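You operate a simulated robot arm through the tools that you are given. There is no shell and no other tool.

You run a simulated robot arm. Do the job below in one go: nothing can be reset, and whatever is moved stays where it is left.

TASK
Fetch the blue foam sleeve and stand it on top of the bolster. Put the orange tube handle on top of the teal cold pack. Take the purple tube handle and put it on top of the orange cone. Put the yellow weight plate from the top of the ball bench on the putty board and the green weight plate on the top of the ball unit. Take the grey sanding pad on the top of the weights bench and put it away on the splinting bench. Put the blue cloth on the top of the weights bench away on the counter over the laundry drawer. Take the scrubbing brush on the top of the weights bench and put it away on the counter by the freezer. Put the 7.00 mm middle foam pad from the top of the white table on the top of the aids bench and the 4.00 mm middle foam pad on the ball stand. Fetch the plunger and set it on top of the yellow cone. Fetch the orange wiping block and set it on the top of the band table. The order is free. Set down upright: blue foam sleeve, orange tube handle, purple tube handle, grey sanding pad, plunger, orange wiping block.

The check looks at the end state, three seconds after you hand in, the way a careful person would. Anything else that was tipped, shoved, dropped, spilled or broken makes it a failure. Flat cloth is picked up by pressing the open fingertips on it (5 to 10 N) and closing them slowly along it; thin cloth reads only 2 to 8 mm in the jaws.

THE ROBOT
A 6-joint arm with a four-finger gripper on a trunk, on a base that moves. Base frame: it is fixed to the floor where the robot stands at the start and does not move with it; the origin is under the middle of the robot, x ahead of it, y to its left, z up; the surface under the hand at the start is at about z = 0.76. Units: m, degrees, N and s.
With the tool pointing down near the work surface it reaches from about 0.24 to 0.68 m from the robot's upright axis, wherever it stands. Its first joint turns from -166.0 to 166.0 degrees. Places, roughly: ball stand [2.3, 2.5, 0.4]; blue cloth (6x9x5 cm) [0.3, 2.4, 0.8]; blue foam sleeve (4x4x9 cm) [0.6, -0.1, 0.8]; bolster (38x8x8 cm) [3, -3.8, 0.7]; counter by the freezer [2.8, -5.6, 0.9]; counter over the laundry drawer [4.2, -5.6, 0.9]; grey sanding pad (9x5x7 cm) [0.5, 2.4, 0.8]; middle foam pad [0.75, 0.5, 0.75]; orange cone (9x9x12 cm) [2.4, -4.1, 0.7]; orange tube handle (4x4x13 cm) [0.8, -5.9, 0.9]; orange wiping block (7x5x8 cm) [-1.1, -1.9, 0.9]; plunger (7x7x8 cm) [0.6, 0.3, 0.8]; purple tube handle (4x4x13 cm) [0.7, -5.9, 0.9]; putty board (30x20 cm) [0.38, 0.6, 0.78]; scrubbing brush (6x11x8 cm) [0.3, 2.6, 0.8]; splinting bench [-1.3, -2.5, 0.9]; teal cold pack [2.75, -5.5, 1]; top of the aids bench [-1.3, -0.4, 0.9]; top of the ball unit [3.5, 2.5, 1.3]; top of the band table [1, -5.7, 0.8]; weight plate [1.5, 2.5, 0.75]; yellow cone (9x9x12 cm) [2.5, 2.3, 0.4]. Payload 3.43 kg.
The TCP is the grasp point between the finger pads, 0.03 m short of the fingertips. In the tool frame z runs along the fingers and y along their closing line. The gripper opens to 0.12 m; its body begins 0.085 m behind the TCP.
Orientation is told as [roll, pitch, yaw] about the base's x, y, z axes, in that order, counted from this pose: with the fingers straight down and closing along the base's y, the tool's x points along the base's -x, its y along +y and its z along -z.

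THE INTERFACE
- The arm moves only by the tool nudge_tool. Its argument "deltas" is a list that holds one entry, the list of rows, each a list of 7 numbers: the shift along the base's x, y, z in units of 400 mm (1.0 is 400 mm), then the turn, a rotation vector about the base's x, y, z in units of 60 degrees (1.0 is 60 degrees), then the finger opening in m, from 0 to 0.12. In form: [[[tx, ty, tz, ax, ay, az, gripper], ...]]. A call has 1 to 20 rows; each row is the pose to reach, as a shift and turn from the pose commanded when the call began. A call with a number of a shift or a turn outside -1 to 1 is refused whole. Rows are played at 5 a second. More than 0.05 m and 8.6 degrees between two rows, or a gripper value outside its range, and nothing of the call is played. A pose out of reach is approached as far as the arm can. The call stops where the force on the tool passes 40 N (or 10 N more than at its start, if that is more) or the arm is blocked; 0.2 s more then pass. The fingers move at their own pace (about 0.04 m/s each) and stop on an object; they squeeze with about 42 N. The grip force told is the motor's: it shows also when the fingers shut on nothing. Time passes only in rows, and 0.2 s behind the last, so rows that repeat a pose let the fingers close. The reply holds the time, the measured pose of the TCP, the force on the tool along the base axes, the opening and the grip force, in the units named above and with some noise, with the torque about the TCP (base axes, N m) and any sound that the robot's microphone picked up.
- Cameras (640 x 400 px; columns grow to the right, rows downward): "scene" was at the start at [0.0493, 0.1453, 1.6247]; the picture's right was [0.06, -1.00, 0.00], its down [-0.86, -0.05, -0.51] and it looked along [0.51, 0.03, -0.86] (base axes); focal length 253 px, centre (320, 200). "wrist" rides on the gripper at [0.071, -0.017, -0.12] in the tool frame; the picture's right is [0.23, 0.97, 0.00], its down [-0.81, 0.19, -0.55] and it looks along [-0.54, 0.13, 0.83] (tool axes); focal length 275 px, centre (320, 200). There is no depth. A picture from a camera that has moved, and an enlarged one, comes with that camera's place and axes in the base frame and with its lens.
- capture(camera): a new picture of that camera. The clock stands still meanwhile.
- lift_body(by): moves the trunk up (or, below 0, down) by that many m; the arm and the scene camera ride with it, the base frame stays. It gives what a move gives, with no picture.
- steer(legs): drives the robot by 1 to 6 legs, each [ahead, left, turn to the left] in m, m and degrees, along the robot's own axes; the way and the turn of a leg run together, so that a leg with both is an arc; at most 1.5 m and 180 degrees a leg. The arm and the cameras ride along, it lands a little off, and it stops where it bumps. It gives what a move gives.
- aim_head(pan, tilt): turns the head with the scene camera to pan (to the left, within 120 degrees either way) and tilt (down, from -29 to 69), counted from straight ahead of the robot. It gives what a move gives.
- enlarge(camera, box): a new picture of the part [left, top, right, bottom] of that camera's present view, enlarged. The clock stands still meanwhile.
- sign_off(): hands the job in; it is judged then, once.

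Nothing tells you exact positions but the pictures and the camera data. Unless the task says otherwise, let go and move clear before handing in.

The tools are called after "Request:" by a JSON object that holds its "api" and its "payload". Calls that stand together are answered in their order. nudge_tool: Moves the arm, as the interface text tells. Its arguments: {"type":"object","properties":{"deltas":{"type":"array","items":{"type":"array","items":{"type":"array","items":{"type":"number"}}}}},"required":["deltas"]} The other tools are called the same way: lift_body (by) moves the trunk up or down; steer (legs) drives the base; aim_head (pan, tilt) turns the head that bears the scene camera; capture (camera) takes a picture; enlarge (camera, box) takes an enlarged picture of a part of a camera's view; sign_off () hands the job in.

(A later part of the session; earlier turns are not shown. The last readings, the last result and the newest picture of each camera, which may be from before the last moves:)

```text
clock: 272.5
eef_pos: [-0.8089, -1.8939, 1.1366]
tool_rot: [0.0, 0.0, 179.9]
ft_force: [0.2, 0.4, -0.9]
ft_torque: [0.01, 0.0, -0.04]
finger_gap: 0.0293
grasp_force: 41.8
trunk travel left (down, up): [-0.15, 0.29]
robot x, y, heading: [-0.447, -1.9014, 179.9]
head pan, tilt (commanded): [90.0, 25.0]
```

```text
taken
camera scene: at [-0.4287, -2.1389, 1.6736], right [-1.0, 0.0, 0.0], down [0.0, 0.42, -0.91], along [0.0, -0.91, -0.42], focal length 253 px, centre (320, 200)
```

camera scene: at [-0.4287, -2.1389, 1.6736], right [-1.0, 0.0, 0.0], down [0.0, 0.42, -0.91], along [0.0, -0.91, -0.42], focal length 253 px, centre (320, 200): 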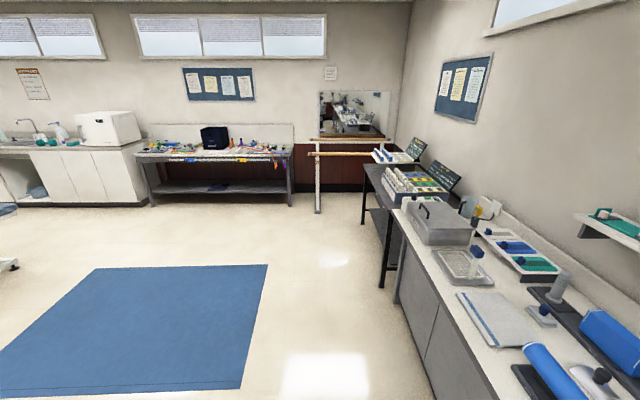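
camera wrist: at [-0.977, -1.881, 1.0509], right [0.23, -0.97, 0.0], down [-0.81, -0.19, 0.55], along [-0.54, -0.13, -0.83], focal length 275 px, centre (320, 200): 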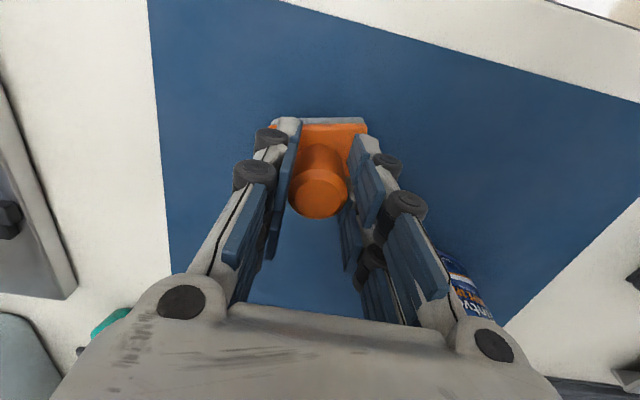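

Block in hand. The aisle between the blue floor mat and the right-hand benches is free; I'll turn to face −y and drive down toward the band table.

Request:
{"api": "steer", "payload": {"legs": [[0, 0, 90], [1.4, 0.03, 0], [1.3, 0, 0]]}}

Request:
{"api": "aim_head", "payload": {"pan": 35, "tilt": 25}}

Request:
{"api": "capture", "payload": {"camera": "scene"}}

```text
clock: 289.3
eef_pos: [-0.4075, -4.9512, 1.1377]
tool_rot: [0.0, 0.1, -87.9]
ft_force: [-0.3, -0.6, -0.4]
ft_torque: [-0.01, -0.01, -0.04]
finger_gap: 0.0294
grasp_force: 41.8
trunk travel left (down, up): [-0.15, 0.29]
robot x, y, heading: [-0.4073, -4.5904, -88.1]
head pan, tilt (commanded): [90.0, 25.0]
```

```text
clock: 290.6
eef_pos: [-0.4066, -4.9495, 1.1385]
tool_rot: [0.0, 0.0, -87.9]
ft_force: [0.6, 0.4, 0.5]
ft_torque: [0.0, 0.01, 0.01]
finger_gap: 0.0289
grasp_force: 42.7
trunk travel left (down, up): [-0.15, 0.29]
robot x, y, heading: [-0.412, -4.5921, -88.3]
head pan, tilt (commanded): [35.0, 25.0]
```

```text
taken
camera scene: at [-0.2109, -4.6377, 1.6736], right [-0.8, -0.6, 0.0], down [-0.25, 0.34, -0.91], along [0.55, -0.72, -0.42], focal length 253 px, centre (320, 200)
```

scene: 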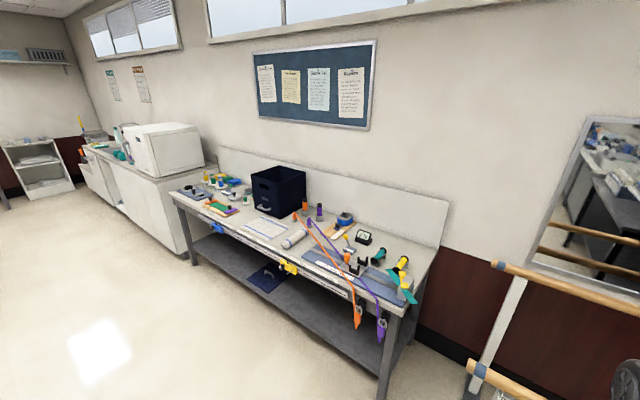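

Band table in view with a crate, paper, bands and the tube handles. Sliding left to face it.

Request:
{"api": "steer", "payload": {"legs": [[0.05, 1.25, -1.7]]}}

Request:
{"api": "aim_head", "payload": {"pan": 5, "tilt": 35}}

Request:
{"api": "capture", "payload": {"camera": "scene"}}

Request:
{"api": "enlarge", "payload": {"camera": "scene", "box": [160, 130, 480, 330]}}

```text
clock: 297.0
eef_pos: [0.853, -4.9736, 1.1379]
tool_rot: [-0.1, -0.1, -89.7]
ft_force: [0.8, 0.2, -0.2]
ft_torque: [-0.01, -0.03, 0.02]
finger_gap: 0.0292
grasp_force: 41.9
trunk travel left (down, up): [-0.15, 0.29]
robot x, y, heading: [0.8621, -4.6131, -89.7]
head pan, tilt (commanded): [35.0, 25.0]
```

```text
clock: 297.9
eef_pos: [0.8522, -4.9745, 1.1373]
tool_rot: [-0.1, -0.1, -89.6]
ft_force: [-0.2, 1.0, -1.1]
ft_torque: [-0.01, 0.03, 0.04]
finger_gap: 0.0289
grasp_force: 41.9
trunk travel left (down, up): [-0.15, 0.29]
robot x, y, heading: [0.863, -4.6147, -89.6]
head pan, tilt (commanded): [5.0, 35.0]
```

```text
taken
camera scene: at [1.0129, -4.6811, 1.6578], right [-1.0, -0.09, 0.0], down [-0.05, 0.57, -0.82], along [0.08, -0.82, -0.57], focal length 253 px, centre (320, 200)
```

scene: 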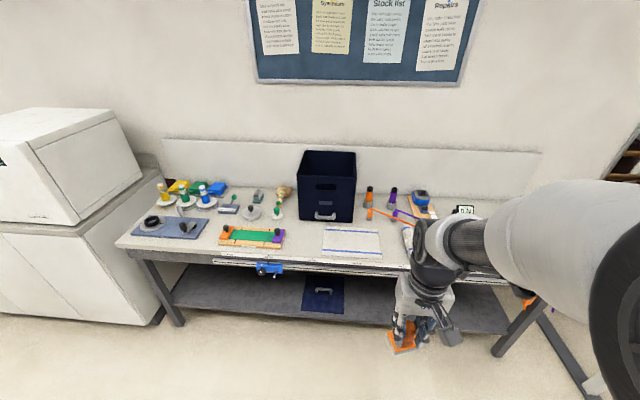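

```text
2.00 times, centred on (320, 230) of scene
camera zoom: at [1.0129, -4.6811, 1.6578], right [-1.0, -0.09, 0.0], down [-0.05, 0.57, -0.82], along [0.08, -0.82, -0.57], focal length 506 px, centre (320, 140)
```

zoom: 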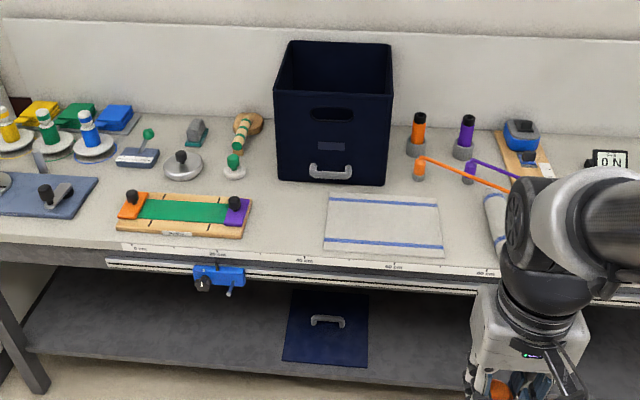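

There's a clear gap between the green-band board and the towel (≈[1.18, -5.59]). Moving in to place the orange wiping block there.

Request:
{"api": "steer", "payload": {"legs": [[0.2, 0.27, -0.4], [0.18, 0, 0]]}}

Request:
{"api": "capture", "payload": {"camera": "wrist"}}

Request:
{"api": "aim_head", "payload": {"pan": 5, "tilt": 50}}

Request:
{"api": "capture", "payload": {"camera": "scene"}}

```text
clock: 301.2
eef_pos: [1.1083, -5.3527, 1.1362]
tool_rot: [-0.1, 0.1, -90.7]
ft_force: [-0.1, -0.6, -1.1]
ft_torque: [0.04, -0.01, -0.01]
finger_gap: 0.0291
grasp_force: 42.2
trunk travel left (down, up): [-0.15, 0.29]
robot x, y, heading: [1.1224, -4.9912, -90.7]
head pan, tilt (commanded): [5.0, 35.0]
```

```text
taken
camera wrist: at [1.0931, -5.2819, 1.2574], right [0.98, 0.22, 0.0], down [0.18, -0.81, 0.55], along [0.12, -0.54, -0.83], focal length 275 px, centre (320, 200)
```

wrist: 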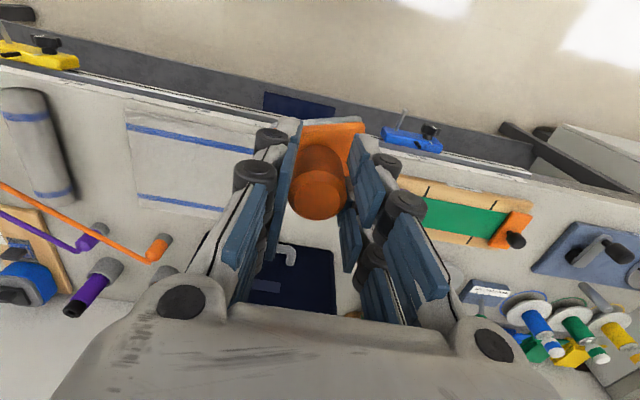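

```text
clock: 302.0
eef_pos: [1.108, -5.3508, 1.1375]
tool_rot: [0.0, 0.0, -90.7]
ft_force: [0.0, 0.4, 0.1]
ft_torque: [0.0, -0.02, -0.02]
finger_gap: 0.0291
grasp_force: 42.0
trunk travel left (down, up): [-0.15, 0.29]
robot x, y, heading: [1.1282, -4.996, -90.9]
head pan, tilt (commanded): [5.0, 50.0]
```

```text
taken
camera scene: at [1.2722, -5.0501, 1.6361], right [-1.0, -0.07, 0.0], down [-0.06, 0.76, -0.64], along [0.05, -0.64, -0.77], focal length 253 px, centre (320, 200)
```

scene: 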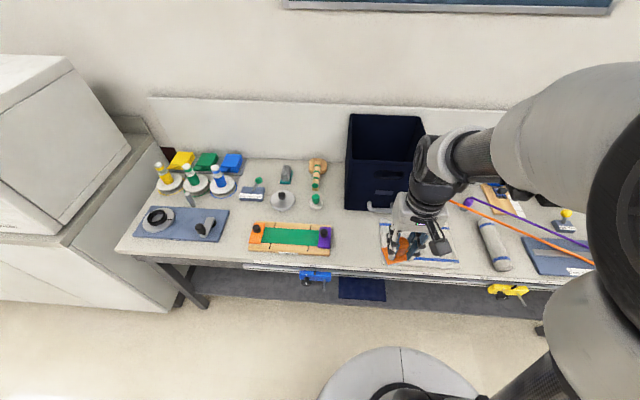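

Gap spans x≈1.08–1.27; I'll target [1.175, -5.57]. Moving over and partway down.

Request:
{"api": "nudge_tool", "payload": {"deltas": [[[0.034, -0.11, 0, 0, 0, 0, 0.0], [0.067, -0.22, 0, 0, 0, 0, 0.0], [0.1, -0.33, 0, 0, 0, 0, 0.0], [0.134, -0.44, 0, 0, 0, 0, 0.0], [0.1675, -0.5475, 0, 0, 0, 0, 0.0], [0.1675, -0.5475, -0.12, 0, 0, 0, 0.0], [0.1675, -0.5475, -0.24, 0, 0, 0, 0.0], [0.1675, -0.5475, -0.36, 0, 0, 0, 0.0], [0.1675, -0.5475, -0.44, 0, 0, 0, 0.0]]]}}

Request:
{"api": "capture", "payload": {"camera": "wrist"}}

Request:
{"api": "enlarge", "payload": {"camera": "scene", "box": [270, 150, 430, 280]}}

```text
clock: 304.0
eef_pos: [1.1723, -5.5728, 0.9598]
tool_rot: [-0.1, 0.0, -90.8]
ft_force: [0.4, -0.4, -0.3]
ft_torque: [0.05, -0.01, -0.03]
finger_gap: 0.0289
grasp_force: 41.8
trunk travel left (down, up): [-0.15, 0.29]
robot x, y, heading: [1.1268, -4.9931, -90.8]
head pan, tilt (commanded): [5.0, 50.0]
```

```text
taken
camera wrist: at [1.1589, -5.5003, 1.0812], right [0.98, 0.22, 0.0], down [0.18, -0.81, 0.55], along [0.12, -0.54, -0.83], focal length 275 px, centre (320, 200)
```

wrist: 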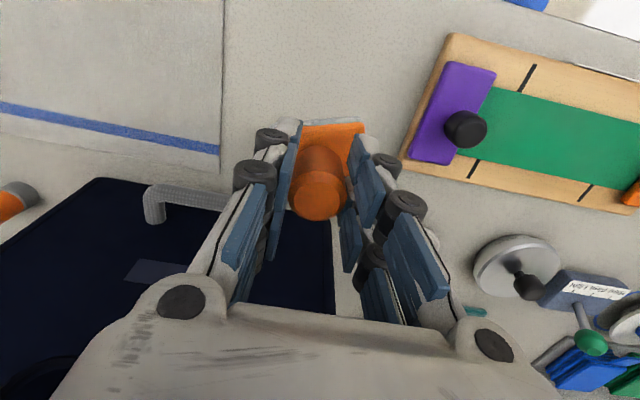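

```text
3.08 times, centred on (350, 215) of scene
camera zoom: at [1.2723, -5.0505, 1.636], right [-1.0, -0.07, 0.0], down [-0.06, 0.76, -0.64], along [0.05, -0.64, -0.77], focal length 779 px, centre (228, 154)
```

zoom: 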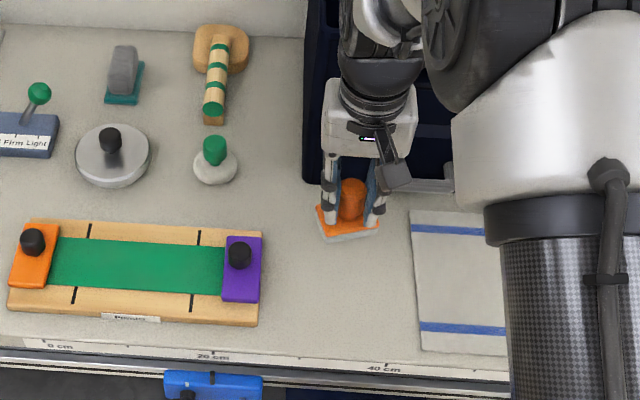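

Slightly close to the crate's handle; shifting 2.5 cm toward me, then lowering in steps.

Request:
{"api": "nudge_tool", "payload": {"deltas": [[[0.005, 0.065, 0, 0, 0, 0, 0.0], [0.005, 0.065, -0.06, 0, 0, 0, 0.0], [0.005, 0.065, -0.12, 0, 0, 0, 0.0], [0.005, 0.065, -0.15, 0, 0, 0, 0.0]]]}}

```text
clock: 305.0
eef_pos: [1.176, -5.544, 0.9016]
tool_rot: [0.0, 0.0, -90.6]
ft_force: [0.3, 0.4, -1.2]
ft_torque: [0.02, -0.02, 0.0]
finger_gap: 0.0293
grasp_force: 41.6
trunk travel left (down, up): [-0.15, 0.29]
robot x, y, heading: [1.1231, -4.9907, -90.5]
head pan, tilt (commanded): [5.0, 50.0]
```

Request:
{"api": "nudge_tool", "payload": {"deltas": [[[0, 0, -0.01, 0, 0, 0, 0.0], [0, 0, -0.02, 0, 0, 0, 0.0], [0, 0, -0.03, 0, 0, 0, 0.0]]]}}

Request:
{"api": "capture", "payload": {"camera": "wrist"}}

```text
clock: 305.8
eef_pos: [1.1763, -5.5448, 0.8892]
tool_rot: [0.0, 0.0, -90.7]
ft_force: [-0.4, -0.2, -0.1]
ft_torque: [-0.02, 0.01, 0.0]
finger_gap: 0.0292
grasp_force: 42.0
trunk travel left (down, up): [-0.15, 0.29]
robot x, y, heading: [1.1239, -4.9931, -90.7]
head pan, tilt (commanded): [5.0, 50.0]
```

```text
taken
camera wrist: at [1.1618, -5.4743, 1.0091], right [0.98, 0.22, 0.0], down [0.18, -0.81, 0.55], along [0.12, -0.54, -0.83], focal length 275 px, centre (320, 200)
```

wrist: 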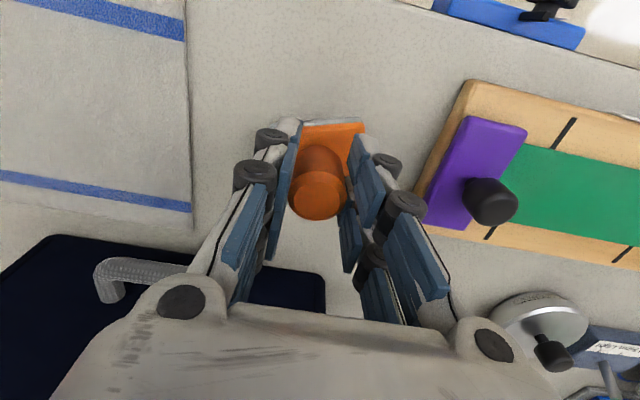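

Request:
{"api": "nudge_tool", "payload": {"deltas": [[[0, 0, -0.008, 0, 0, 0, 0.0], [0, 0, -0.016, 0, 0, 0, 0.0]]]}}

```text
clock: 306.4
eef_pos: [1.1747, -5.5439, 0.8827]
tool_rot: [-0.1, 0.0, -90.7]
ft_force: [0.3, 1.2, -0.5]
ft_torque: [-0.01, -0.01, -0.01]
finger_gap: 0.0292
grasp_force: 41.8
trunk travel left (down, up): [-0.15, 0.29]
robot x, y, heading: [1.1218, -4.9972, -90.6]
head pan, tilt (commanded): [5.0, 50.0]
```

Request:
{"api": "nudge_tool", "payload": {"deltas": [[[0, 0, -0.007, 0, 0, 0, 0.0], [0, 0, -0.014, 0, 0, 0, 0.0]]]}}

```text
clock: 307.0
eef_pos: [1.1763, -5.5453, 0.877]
tool_rot: [0.0, -0.1, -90.7]
ft_force: [-0.1, -0.1, -0.2]
ft_torque: [0.01, -0.01, -0.05]
finger_gap: 0.0294
grasp_force: 42.1
trunk travel left (down, up): [-0.15, 0.29]
robot x, y, heading: [1.1259, -4.9906, -90.6]
head pan, tilt (commanded): [5.0, 50.0]
```

Request:
{"api": "nudge_tool", "payload": {"deltas": [[[0, 0, -0.006, 0, 0, 0, 0.0], [0, 0, -0.012, 0, 0, 0, 0.0]]]}}

```text
clock: 307.6
eef_pos: [1.1766, -5.5442, 0.8736]
tool_rot: [0.1, 0.1, -90.7]
ft_force: [0.2, -0.2, -0.8]
ft_torque: [0.03, 0.01, -0.02]
finger_gap: 0.0291
grasp_force: 42.5
trunk travel left (down, up): [-0.15, 0.29]
robot x, y, heading: [1.1279, -4.9943, -90.6]
head pan, tilt (commanded): [5.0, 50.0]
```

Request:
{"api": "nudge_tool", "payload": {"deltas": [[[0, 0, -0.006, 0, 0, 0, 0.0], [0, 0, -0.012, 0, 0, 0, 0.0]]]}}

```text
clock: 308.2
eef_pos: [1.1768, -5.5431, 0.8703]
tool_rot: [0.0, -0.2, -90.7]
ft_force: [1.4, 4.1, 22.3]
ft_torque: [0.36, -0.1, -0.01]
finger_gap: 0.0291
grasp_force: 41.6
trunk travel left (down, up): [-0.15, 0.29]
robot x, y, heading: [1.126, -4.9948, -90.9]
head pan, tilt (commanded): [5.0, 50.0]
```

Contact. Releasing and rising.

Request:
{"api": "nudge_tool", "payload": {"deltas": [[[0, 0, 0.004, 0, 0, 0, 0.02], [0, 0, 0.005, 0, 0, 0, 0.035], [0, 0, 0.005, 0, 0, 0, 0.045], [0, 0, 0.005, 0, 0, 0, 0.055], [0, 0, 0.005, 0, 0, 0, 0.06], [0, 0, 0.08, 0, 0, 0, 0.06], [0, 0, 0.2, 0, 0, 0, 0.06], [0, 0, 0.32, 0, 0, 0, 0.06], [0, 0, 0.44, 0, 0, 0, 0.06], [0, 0, 0.56, 0, 0, 0, 0.06], [0, 0.1, 0.6, 0, 0, 0, 0.06], [0, 0.22, 0.6, 0, 0, 0, 0.06], [0, 0.34, 0.6, 0, 0, 0, 0.06]]]}}

Request:
{"api": "capture", "payload": {"camera": "wrist"}}

Request:
{"api": "capture", "payload": {"camera": "scene"}}

```text
clock: 311.0
eef_pos: [1.1786, -5.4061, 1.1065]
tool_rot: [-0.1, -0.1, -90.8]
ft_force: [0.9, 1.1, 0.4]
ft_torque: [-0.02, -0.03, -0.02]
finger_gap: 0.0598
grasp_force: 0.0
trunk travel left (down, up): [-0.15, 0.29]
robot x, y, heading: [1.1219, -4.9927, -90.7]
head pan, tilt (commanded): [5.0, 50.0]
```

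```text
taken
camera wrist: at [1.1644, -5.3352, 1.2276], right [0.98, 0.22, 0.0], down [0.18, -0.81, 0.55], along [0.12, -0.54, -0.83], focal length 275 px, centre (320, 200)
```

wrist: 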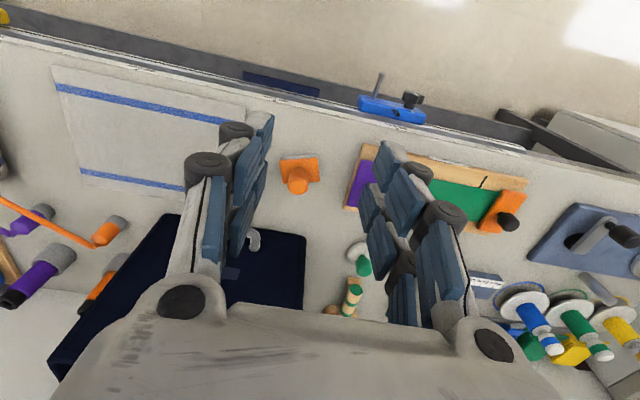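

```text
taken
camera scene: at [1.2722, -5.0482, 1.6362], right [-1.0, -0.07, 0.0], down [-0.06, 0.76, -0.64], along [0.05, -0.64, -0.77], focal length 253 px, centre (320, 200)
```

scene: 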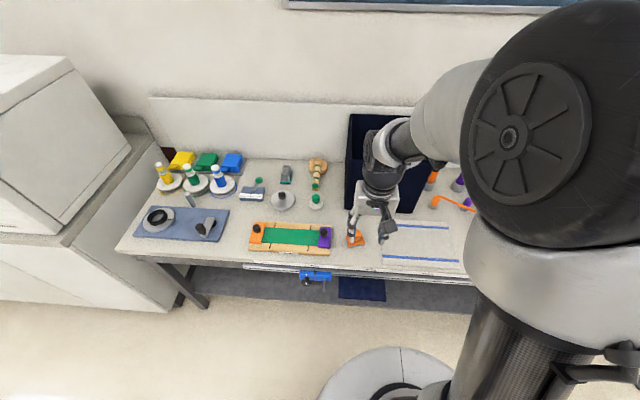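

Orange wiping block is placed upright on the band table. Next, the tube handles: orange ≈[0.853, -5.88], purple ≈[0.72, -5.88]. I'll shift toward them and look closely.

Request:
{"api": "steer", "payload": {"legs": [[0.06, -0.3, 0.7]]}}

Request:
{"api": "capture", "payload": {"camera": "wrist"}}

Request:
{"api": "aim_head", "payload": {"pan": 10, "tilt": 40}}

Request:
{"api": "capture", "payload": {"camera": "scene"}}

```text
clock: 313.1
eef_pos: [0.8889, -5.4644, 1.1062]
tool_rot: [0.0, 0.0, -89.7]
ft_force: [0.1, -1.2, -0.3]
ft_torque: [0.0, -0.01, 0.0]
finger_gap: 0.0601
grasp_force: 0.1
trunk travel left (down, up): [-0.15, 0.29]
robot x, y, heading: [0.8276, -5.0525, -89.9]
head pan, tilt (commanded): [5.0, 50.0]
```

```text
taken
camera wrist: at [0.873, -5.395, 1.227], right [0.97, 0.23, 0.0], down [0.2, -0.81, 0.55], along [0.13, -0.54, -0.83], focal length 275 px, centre (320, 200)
```

wrist: 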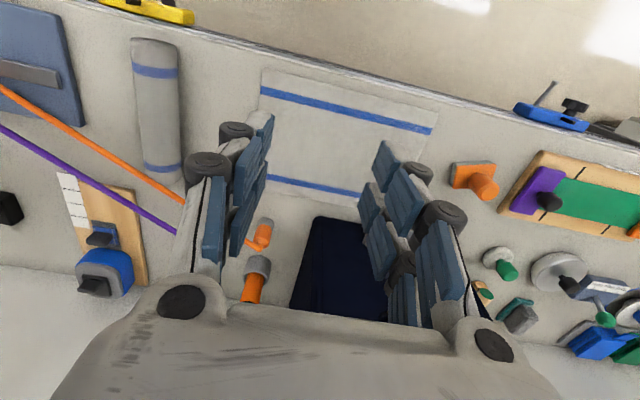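

```text
clock: 313.8
eef_pos: [0.889, -5.4643, 1.1063]
tool_rot: [-0.1, 0.0, -89.7]
ft_force: [-0.7, 0.2, -0.6]
ft_torque: [0.02, -0.02, -0.02]
finger_gap: 0.0598
grasp_force: 0.1
trunk travel left (down, up): [-0.15, 0.29]
robot x, y, heading: [0.8266, -5.0553, -89.6]
head pan, tilt (commanded): [10.0, 40.0]
```

```text
taken
camera scene: at [0.9846, -5.1129, 1.6502], right [-0.98, -0.18, 0.0], down [-0.11, 0.63, -0.77], along [0.14, -0.75, -0.64], focal length 253 px, centre (320, 200)
```

scene: 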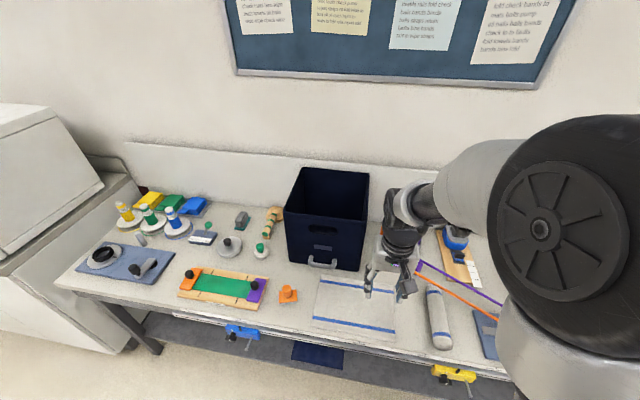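

Request:
{"api": "enlarge", "payload": {"camera": "wrist", "box": [200, 200, 360, 320]}}

Request:
{"api": "aim_head", "payload": {"pan": -25, "tilt": 35}}

Request:
{"api": "capture", "payload": {"camera": "scene"}}

```text
3.33 times, centred on (280, 260) of wrist
camera zoom: at [0.8737, -5.3949, 1.2271], right [0.97, 0.23, 0.0], down [0.2, -0.81, 0.55], along [0.13, -0.54, -0.83], focal length 918 px, centre (453, 0)
```

zoom: 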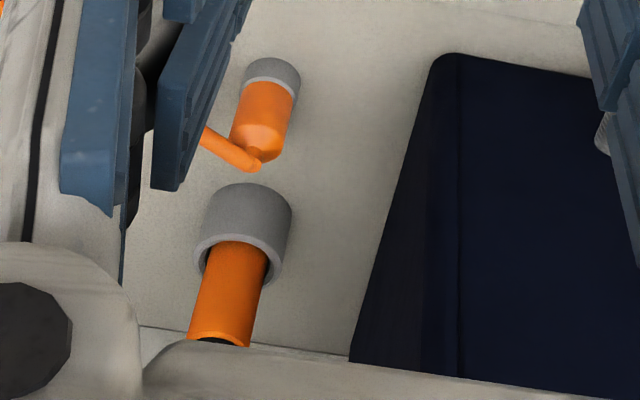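

```text
clock: 314.8
eef_pos: [0.8896, -5.4647, 1.1077]
tool_rot: [0.0, 0.0, -89.7]
ft_force: [0.0, -0.3, -0.4]
ft_torque: [0.0, -0.04, -0.01]
finger_gap: 0.0598
grasp_force: 0.0
trunk travel left (down, up): [-0.15, 0.29]
robot x, y, heading: [0.8297, -5.0531, -90.1]
head pan, tilt (commanded): [-25.0, 35.0]
```

```text
taken
camera scene: at [0.9328, -5.1092, 1.6578], right [-0.91, 0.42, 0.0], down [0.24, 0.52, -0.82], along [-0.34, -0.74, -0.57], focal length 253 px, centre (320, 200)
```

scene: 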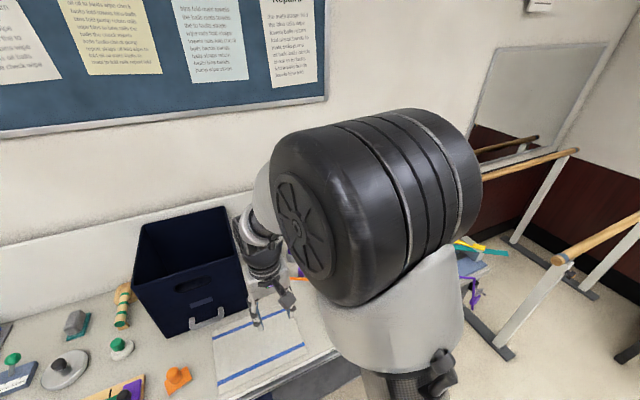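

The handles stand in grey cups, and the crate's side is at x≈0.943 — about 9 cm from the orange handle, enough for the gripper. I'll move a bit closer and tilt the tool 20° outward to reach.

Request:
{"api": "steer", "payload": {"legs": [[0.08, 0, 0]]}}

Request:
{"api": "nudge_tool", "payload": {"deltas": [[[-0.02, 0, 0.06, -0.11, 0, 0, 0.06], [-0.05, 0, 0.1, -0.22, 0, 0, 0.06], [-0.09, 0, 0.12, -0.333, 0, 0, 0.06], [-0.09, -0.1, 0.12, -0.333, 0, 0, 0.06], [-0.09, -0.2, 0.12, -0.333, 0, 0, 0.06]]]}}

Request:
{"api": "capture", "payload": {"camera": "wrist"}}

Request:
{"api": "aim_head", "payload": {"pan": 20, "tilt": 45}}

Request:
{"api": "capture", "payload": {"camera": "scene"}}

```text
clock: 315.8
eef_pos: [0.8877, -5.546, 1.1069]
tool_rot: [-0.1, 0.1, -89.8]
ft_force: [0.7, -0.5, 0.3]
ft_torque: [0.03, 0.0, 0.0]
finger_gap: 0.0598
grasp_force: 0.0
trunk travel left (down, up): [-0.15, 0.29]
robot x, y, heading: [0.8318, -5.1348, -90.0]
head pan, tilt (commanded): [-25.0, 35.0]
```

```text
clock: 317.0
eef_pos: [0.8476, -5.6273, 1.1576]
tool_rot: [-0.2, -19.9, -89.9]
ft_force: [0.3, -0.5, 0.2]
ft_torque: [0.0, 0.02, 0.01]
finger_gap: 0.06
grasp_force: 0.0
trunk travel left (down, up): [-0.15, 0.29]
robot x, y, heading: [0.8316, -5.132, -90.1]
head pan, tilt (commanded): [-25.0, 35.0]
```

```text
taken
camera wrist: at [0.8332, -5.5213, 1.246], right [0.97, 0.22, -0.08], down [0.19, -0.57, 0.8], along [0.13, -0.79, -0.6], focal length 275 px, centre (320, 200)
```

wrist: 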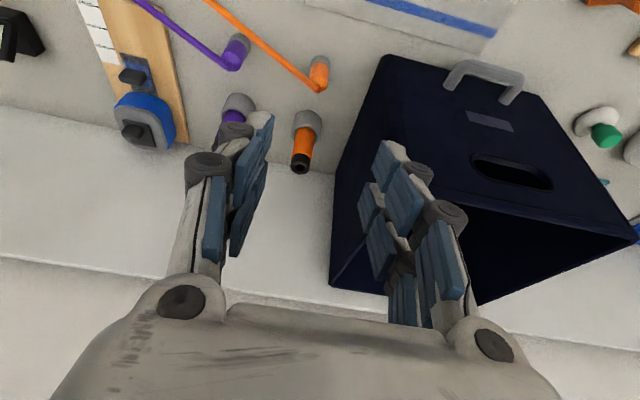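

```text
clock: 318.2
eef_pos: [0.8487, -5.6287, 1.158]
tool_rot: [-0.1, -19.9, -89.9]
ft_force: [0.1, 0.4, -0.3]
ft_torque: [-0.03, -0.01, -0.01]
finger_gap: 0.06
grasp_force: 0.0
trunk travel left (down, up): [-0.15, 0.29]
robot x, y, heading: [0.8292, -5.1283, -89.9]
head pan, tilt (commanded): [20.0, 45.0]
```

```text
taken
camera scene: at [0.9976, -5.1868, 1.643], right [-0.94, -0.34, 0.0], down [-0.24, 0.66, -0.71], along [0.24, -0.66, -0.71], focal length 253 px, centre (320, 200)
```

scene: 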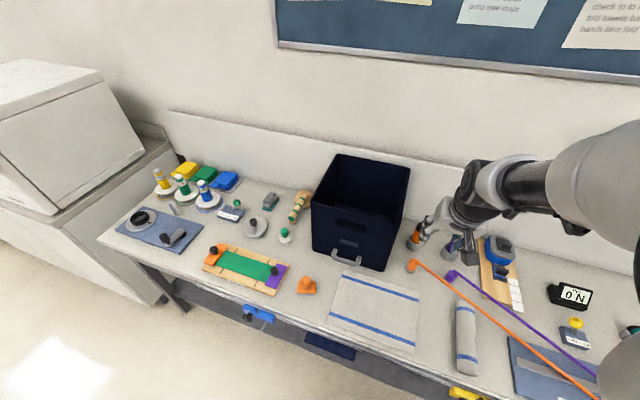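

Great view of the orange handle now. Zooming to measure it.

Request:
{"api": "enlarge", "payload": {"camera": "wrist", "box": [256, 90, 352, 180]}}

Request:
{"api": "enlarge", "payload": {"camera": "scene", "box": [380, 200, 500, 290]}}

```text
4.44 times, centred on (304, 135) of wrist
camera zoom: at [0.8335, -5.5203, 1.2464], right [0.97, 0.22, -0.08], down [0.19, -0.57, 0.8], along [0.13, -0.79, -0.6], focal length 1224 px, centre (391, 489)
```

zoom: 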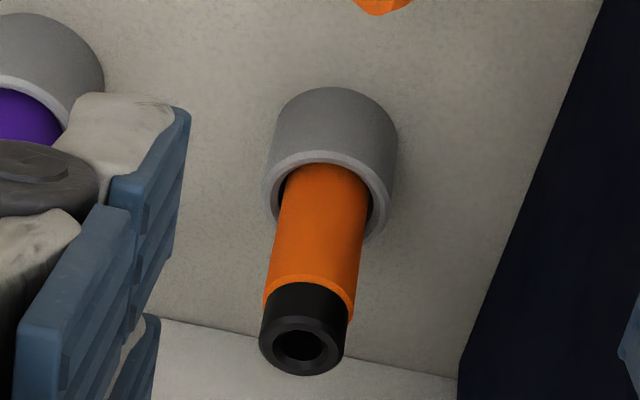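

```text
4.44 times, centred on (440, 245) of scene
camera zoom: at [0.9976, -5.1868, 1.643], right [-0.94, -0.34, 0.0], down [-0.24, 0.66, -0.71], along [0.24, -0.66, -0.71], focal length 1125 px, centre (-213, 0)
```

zoom: 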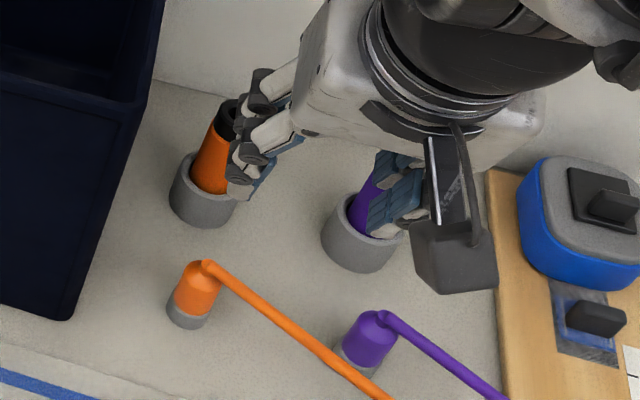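

Orange handle axis ≈[0.852, -5.869], top z≈0.927. Moving to a point above it along the tilted axis.

Request:
{"api": "nudge_tool", "payload": {"deltas": [[[0.009, -0.1, -0.05, 0, 0, 0, 0.056], [0.009, -0.2, -0.1, 0, 0, 0, 0.056], [0.009, -0.3, -0.17, 0, 0, 0, 0.056], [0.009, -0.4, -0.24, 0, 0, 0, 0.056], [0.009, -0.47, -0.3, 0, 0, 0, 0.056], [0.009, -0.5, -0.375, 0, 0, 0, 0.056]]]}}

Request:
{"api": "capture", "payload": {"camera": "wrist"}}

Request:
{"api": "enlarge", "payload": {"camera": "scene", "box": [360, 190, 500, 290]}}

```text
clock: 319.6
eef_pos: [0.8566, -5.8283, 1.0023]
tool_rot: [0.0, -20.0, -89.9]
ft_force: [0.1, -0.7, -0.5]
ft_torque: [-0.03, 0.01, 0.04]
finger_gap: 0.0561
grasp_force: 0.1
trunk travel left (down, up): [-0.15, 0.29]
robot x, y, heading: [0.8279, -5.1282, -90.2]
head pan, tilt (commanded): [20.0, 45.0]
```

```text
taken
camera wrist: at [0.8406, -5.7212, 1.0916], right [0.97, 0.22, -0.08], down [0.19, -0.57, 0.8], along [0.13, -0.79, -0.6], focal length 275 px, centre (320, 200)
```

wrist: 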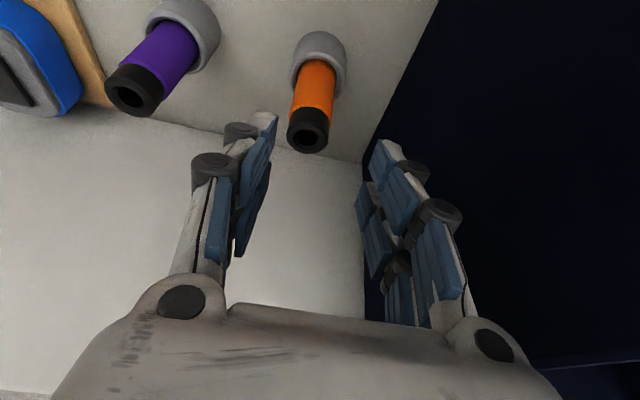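

```text
4.00 times, centred on (430, 240) of scene
camera zoom: at [0.9977, -5.1875, 1.6429], right [-0.94, -0.34, 0.0], down [-0.24, 0.66, -0.71], along [0.24, -0.66, -0.71], focal length 1012 px, centre (-120, 40)
```

zoom: 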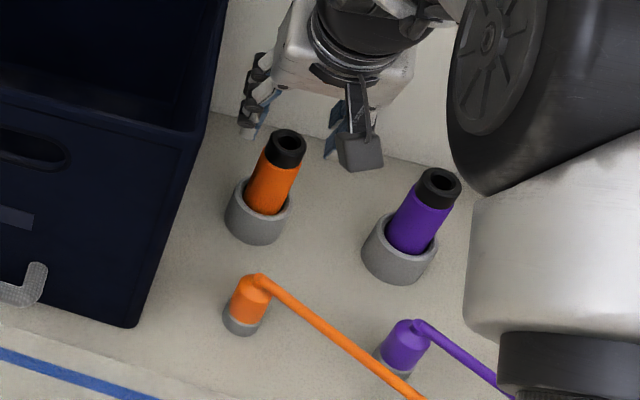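

Handle tip ≈[0.850, -5.865]. Advancing along the tilted axis to the grip point.

Request:
{"api": "nudge_tool", "payload": {"deltas": [[[-0.017, -0.02, -0.06, 0, 0, 0, 0.056], [-0.017, -0.05, -0.15, 0, 0, 0, 0.056], [-0.017, -0.08, -0.22, 0, 0, 0, 0.056], [-0.017, -0.097, -0.265, 0, 0, 0, 0.056]]]}}

Request:
{"api": "capture", "payload": {"camera": "wrist"}}

Request:
{"api": "enlarge", "payload": {"camera": "scene", "box": [360, 190, 500, 290]}}

```text
clock: 320.6
eef_pos: [0.8494, -5.8642, 0.8978]
tool_rot: [-0.1, -19.8, -89.9]
ft_force: [1.0, 0.9, 0.3]
ft_torque: [0.03, 0.0, -0.02]
finger_gap: 0.056
grasp_force: 0.0
trunk travel left (down, up): [-0.15, 0.29]
robot x, y, heading: [0.8298, -5.1305, -90.1]
head pan, tilt (commanded): [20.0, 45.0]
```

```text
taken
camera wrist: at [0.8338, -5.7569, 0.9868], right [0.97, 0.22, -0.08], down [0.19, -0.57, 0.8], along [0.13, -0.79, -0.6], focal length 275 px, centre (320, 200)
```

wrist: 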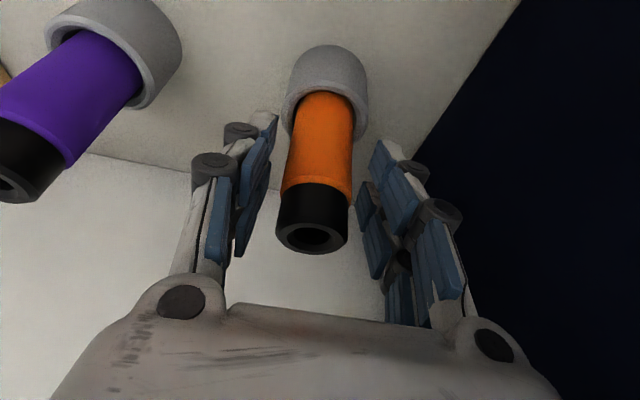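

```text
4.00 times, centred on (430, 240) of scene
camera zoom: at [0.9977, -5.187, 1.643], right [-0.94, -0.34, 0.0], down [-0.24, 0.66, -0.71], along [0.24, -0.66, -0.71], focal length 1012 px, centre (-120, 40)
```

zoom: 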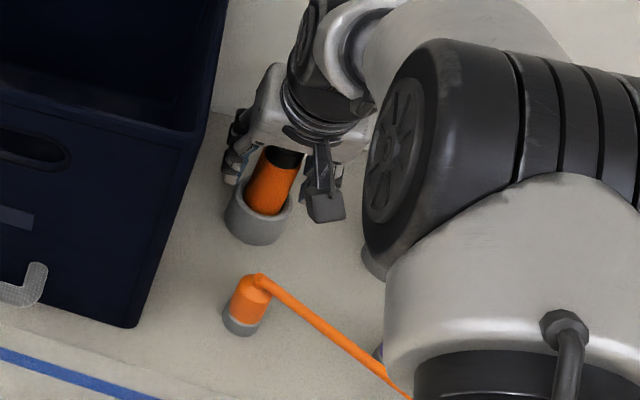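

Tube is between the fingers. Closing.

Request:
{"api": "nudge_tool", "payload": {"deltas": [[[0, 0, 0, 0, 0, 0, 0.045], [0, 0, 0, 0, 0, 0, 0.035], [0, 0, 0, 0, 0, 0, 0.02], [0, 0, 0, 0, 0, 0, 0.0], [0, 0, 0, 0, 0, 0, 0.0]]]}}

Request:
{"api": "capture", "payload": {"camera": "wrist"}}

```text
clock: 321.8
eef_pos: [0.849, -5.8647, 0.8983]
tool_rot: [-0.1, -20.0, -89.8]
ft_force: [-0.8, -0.5, 1.3]
ft_torque: [-0.05, 0.05, 0.0]
finger_gap: 0.0348
grasp_force: 41.8
trunk travel left (down, up): [-0.15, 0.29]
robot x, y, heading: [0.8296, -5.1304, -90.2]
head pan, tilt (commanded): [20.0, 45.0]
```

```text
taken
camera wrist: at [0.8337, -5.7566, 0.9872], right [0.97, 0.22, -0.08], down [0.19, -0.57, 0.8], along [0.13, -0.79, -0.6], focal length 275 px, centre (320, 200)
```

wrist: 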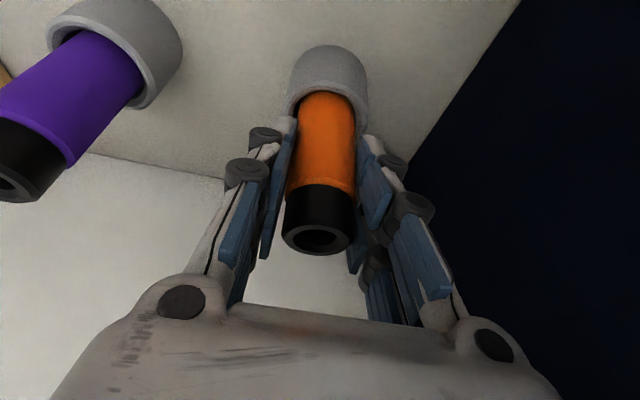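

Gripped (35 mm). Lifting straight up out of the cup in steps.

Request:
{"api": "nudge_tool", "payload": {"deltas": [[[0, 0, 0.03, 0, 0, 0, 0.0], [0, 0, 0.08, 0, 0, 0, 0.0], [0, 0, 0.16, 0, 0, 0, 0.0], [0, 0, 0.24, 0, 0, 0, 0.0], [0, 0, 0.3, 0, 0, 0, 0.0]]]}}

Request:
{"api": "capture", "payload": {"camera": "wrist"}}

Request:
{"api": "enlarge", "payload": {"camera": "scene", "box": [360, 160, 500, 290]}}

```text
clock: 323.0
eef_pos: [0.8493, -5.865, 1.0199]
tool_rot: [0.0, -19.9, -90.1]
ft_force: [-0.4, 0.0, -2.0]
ft_torque: [-0.03, 0.0, 0.0]
finger_gap: 0.0346
grasp_force: 41.6
trunk travel left (down, up): [-0.15, 0.29]
robot x, y, heading: [0.8261, -5.1315, -90.1]
head pan, tilt (commanded): [20.0, 45.0]
```

```text
taken
camera wrist: at [0.8331, -5.7575, 1.1077], right [0.97, 0.22, -0.08], down [0.19, -0.57, 0.8], along [0.13, -0.79, -0.6], focal length 275 px, centre (320, 200)
```

wrist: 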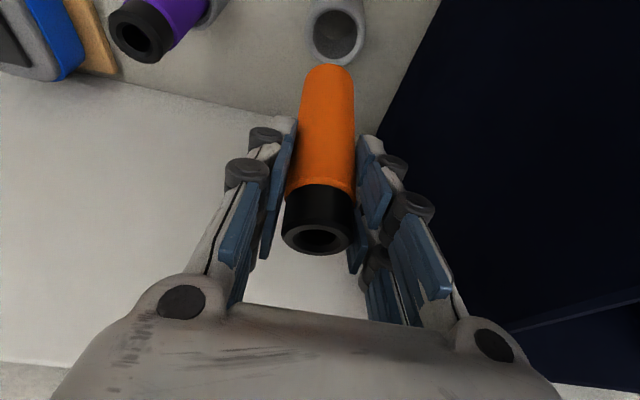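

```text
3.08 times, centred on (430, 225) of scene
camera zoom: at [0.9977, -5.1864, 1.643], right [-0.94, -0.34, 0.0], down [-0.24, 0.66, -0.71], along [0.24, -0.66, -0.71], focal length 779 px, centre (-18, 123)
```

zoom: 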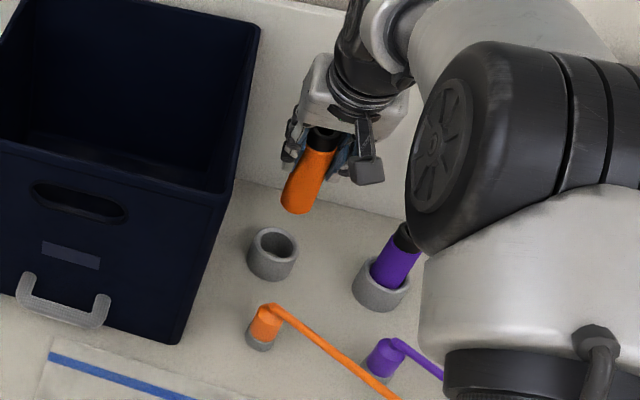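

The handle is free. Raising, retracting and un-tilting, then heading toward the counter with the cold pack.

Request:
{"api": "nudge_tool", "payload": {"deltas": [[[0, 0, 0.1, 0, 0, 0, 0.0], [0, 0, 0.22, 0, 0, 0, 0.0], [0, 0.12, 0.24, 0, 0, 0, 0.0], [0, 0.24, 0.24, 0, 0, 0, 0.0], [0, 0.36, 0.24, 0, 0, 0, 0.0], [0, 0.48, 0.24, 0, 0, 0, 0.0], [0, 0.6, 0.24, 0.11, 0, 0, 0.0], [0, 0.72, 0.24, 0.22, 0, 0, 0.0], [0, 0.84, 0.24, 0.333, 0, 0, 0.0]]]}}

Request:
{"api": "steer", "payload": {"legs": [[-0.25, 0, 0]]}}

Request:
{"api": "aim_head", "payload": {"pan": 50, "tilt": 25}}

Request:
{"api": "capture", "payload": {"camera": "scene"}}

```text
clock: 325.0
eef_pos: [0.8458, -5.5251, 1.1161]
tool_rot: [-0.1, 0.1, -89.8]
ft_force: [0.1, -0.5, -0.4]
ft_torque: [-0.03, 0.03, 0.04]
finger_gap: 0.0345
grasp_force: 41.9
trunk travel left (down, up): [-0.15, 0.29]
robot x, y, heading: [0.8239, -5.127, -90.0]
head pan, tilt (commanded): [20.0, 45.0]
```

```text
clock: 326.7
eef_pos: [0.8447, -5.2859, 1.1171]
tool_rot: [0.0, 0.0, -90.0]
ft_force: [0.7, 0.3, 0.4]
ft_torque: [-0.05, -0.01, 0.0]
finger_gap: 0.0345
grasp_force: 42.2
trunk travel left (down, up): [-0.15, 0.29]
robot x, y, heading: [0.828, -4.8906, -90.0]
head pan, tilt (commanded): [20.0, 45.0]
```

```text
clock: 327.7
eef_pos: [0.8453, -5.2873, 1.1169]
tool_rot: [-0.1, 0.0, -90.1]
ft_force: [0.7, -0.4, -0.8]
ft_torque: [-0.02, -0.01, -0.03]
finger_gap: 0.0345
grasp_force: 41.9
trunk travel left (down, up): [-0.15, 0.29]
robot x, y, heading: [0.8294, -4.8968, -89.8]
head pan, tilt (commanded): [50.0, 25.0]
```

```text
taken
camera scene: at [1.0403, -4.9306, 1.6735], right [-0.64, -0.77, 0.0], down [-0.32, 0.27, -0.91], along [0.69, -0.58, -0.42], focal length 253 px, centre (320, 200)
```

scene: 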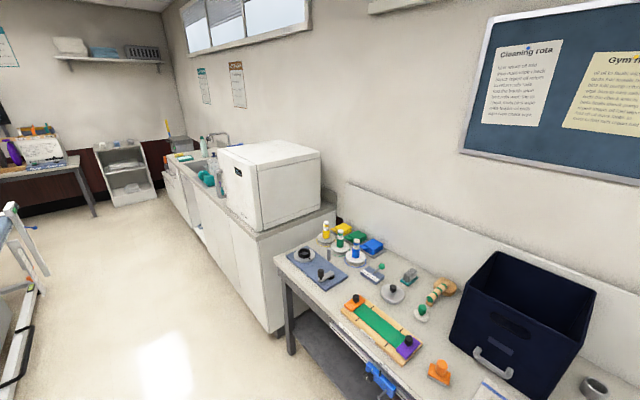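

The orange handle is in hand; the counter with the white box (freezer) lies ahead-left. Sliding left along the counter to find the cold pack.

Request:
{"api": "steer", "payload": {"legs": [[-0.02, 1.0, 0]]}}

Request:
{"api": "aim_head", "payload": {"pan": 40, "tilt": 30}}

Request:
{"api": "capture", "payload": {"camera": "scene"}}

Request:
{"api": "aim_head", "payload": {"pan": 90, "tilt": 30}}

Request:
{"api": "capture", "payload": {"camera": "scene"}}

```text
clock: 332.8
eef_pos: [1.8281, -5.2729, 1.1149]
tool_rot: [0.0, -0.1, -90.7]
ft_force: [-0.7, 0.7, -1.4]
ft_torque: [0.0, 0.01, 0.03]
finger_gap: 0.0346
grasp_force: 42.3
trunk travel left (down, up): [-0.15, 0.29]
robot x, y, heading: [1.8142, -4.8759, -90.6]
head pan, tilt (commanded): [50.0, 25.0]
```

```text
clock: 333.5
eef_pos: [1.8269, -5.2723, 1.1161]
tool_rot: [-0.1, -0.1, -90.5]
ft_force: [0.0, 0.1, -1.3]
ft_torque: [-0.02, 0.02, 0.0]
finger_gap: 0.0346
grasp_force: 41.7
trunk travel left (down, up): [-0.15, 0.29]
robot x, y, heading: [1.8144, -4.8768, -90.7]
head pan, tilt (commanded): [40.0, 30.0]
```

```text
taken
camera scene: at [2.0137, -4.9277, 1.6656], right [-0.77, -0.63, 0.0], down [-0.32, 0.39, -0.87], along [0.55, -0.67, -0.5], focal length 253 px, centre (320, 200)
```

scene: 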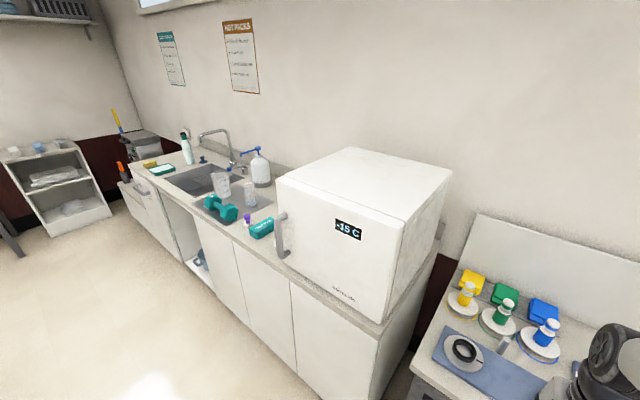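

```text
clock: 334.7
eef_pos: [1.8269, -5.272, 1.1156]
tool_rot: [-0.1, 0.1, -90.6]
ft_force: [-0.3, 0.7, -0.1]
ft_torque: [-0.03, 0.03, 0.01]
finger_gap: 0.0347
grasp_force: 42.0
trunk travel left (down, up): [-0.15, 0.29]
robot x, y, heading: [1.8096, -4.8761, -90.7]
head pan, tilt (commanded): [90.0, 30.0]
```

```text
taken
camera scene: at [2.0467, -4.859, 1.6656], right [-0.01, -1.0, 0.0], down [-0.5, 0.01, -0.87], along [0.87, -0.01, -0.5], focal length 253 px, centre (320, 200)
```

scene: 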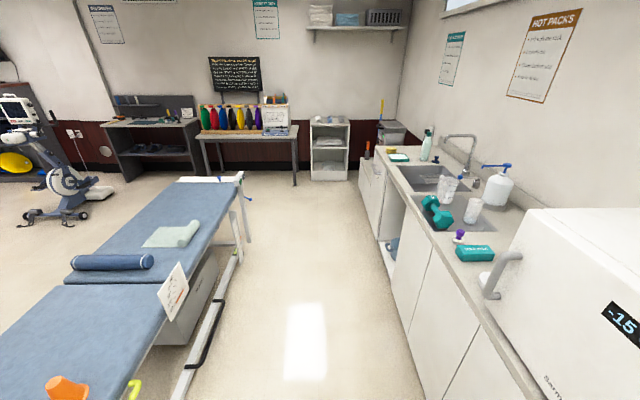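

The teal cold pack lies on the counter just right of the freezer at ≈[2.85, -5.53]. Backing a bit to clear the freezer handle, then moving along to it.

Request:
{"api": "steer", "payload": {"legs": [[-0.08, 0, 0.6], [0, 0.95, 0]]}}

Request:
{"api": "aim_head", "payload": {"pan": 15, "tilt": 45}}

Request:
{"api": "capture", "payload": {"camera": "scene"}}

Request:
{"api": "capture", "payload": {"camera": "wrist"}}

```text
clock: 340.4
eef_pos: [2.8011, -5.1951, 1.1157]
tool_rot: [-0.1, -0.1, -90.2]
ft_force: [0.9, -0.6, -0.6]
ft_torque: [-0.01, 0.0, -0.01]
finger_gap: 0.0346
grasp_force: 42.0
trunk travel left (down, up): [-0.15, 0.29]
robot x, y, heading: [2.784, -4.7989, -90.3]
head pan, tilt (commanded): [90.0, 30.0]
```

```text
clock: 341.9
eef_pos: [2.8017, -5.1944, 1.1166]
tool_rot: [-0.1, 0.0, -90.1]
ft_force: [0.4, 0.0, -0.9]
ft_torque: [0.0, 0.02, 0.0]
finger_gap: 0.0347
grasp_force: 42.1
trunk travel left (down, up): [-0.15, 0.29]
robot x, y, heading: [2.7857, -4.8003, -90.3]
head pan, tilt (commanded): [15.0, 45.0]
```

```text
taken
camera scene: at [2.9479, -4.8585, 1.643], right [-0.97, -0.26, 0.0], down [-0.18, 0.68, -0.71], along [0.18, -0.68, -0.71], focal length 253 px, centre (320, 200)
```

scene: 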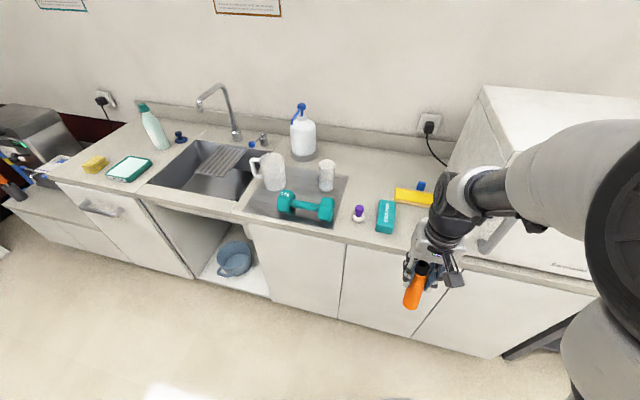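

```text
taken
camera wrist: at [2.7856, -5.1246, 1.2365], right [0.97, 0.23, 0.0], down [0.19, -0.81, 0.55], along [0.12, -0.54, -0.83], focal length 275 px, centre (320, 200)
```

wrist: 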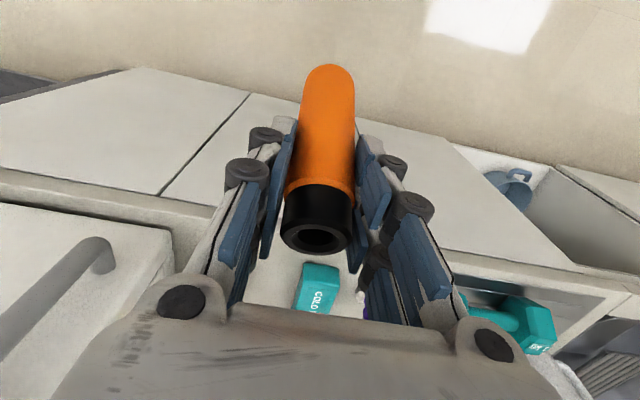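

Zooming on the cold pack to see its shape and top.

Request:
{"api": "enlarge", "payload": {"camera": "scene", "box": [330, 160, 450, 250]}}

Request:
{"api": "enlarge", "payload": {"camera": "wrist", "box": [270, 245, 400, 325]}}

```text
4.44 times, centred on (390, 205) of scene
camera zoom: at [2.9479, -4.8585, 1.643], right [-0.97, -0.26, 0.0], down [-0.18, 0.68, -0.71], along [0.18, -0.68, -0.71], focal length 1125 px, centre (9, 178)
```

zoom: 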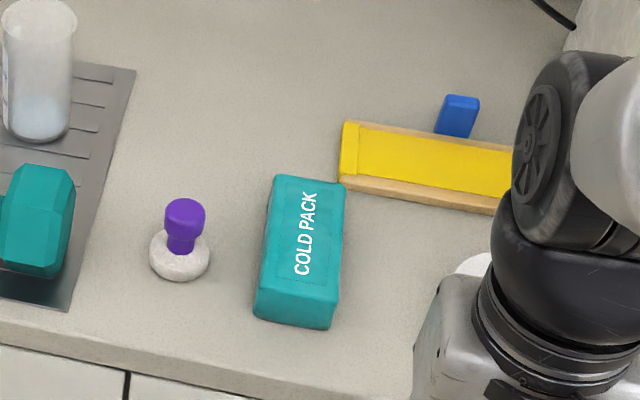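

```text
4.92 times, centred on (335, 285) of wrist
camera zoom: at [2.7856, -5.1246, 1.2365], right [0.97, 0.23, 0.0], down [0.19, -0.81, 0.55], along [0.12, -0.54, -0.83], focal length 1355 px, centre (246, -218)
```

zoom: 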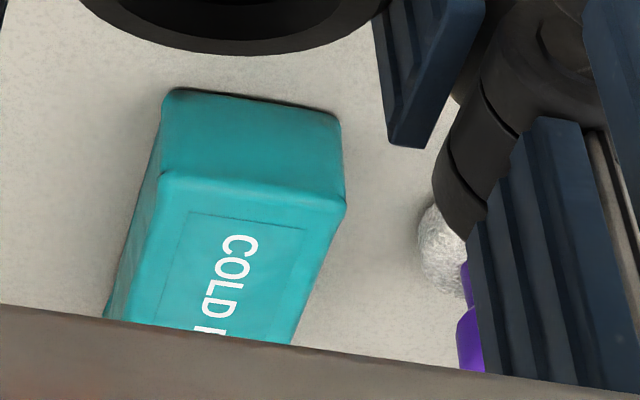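

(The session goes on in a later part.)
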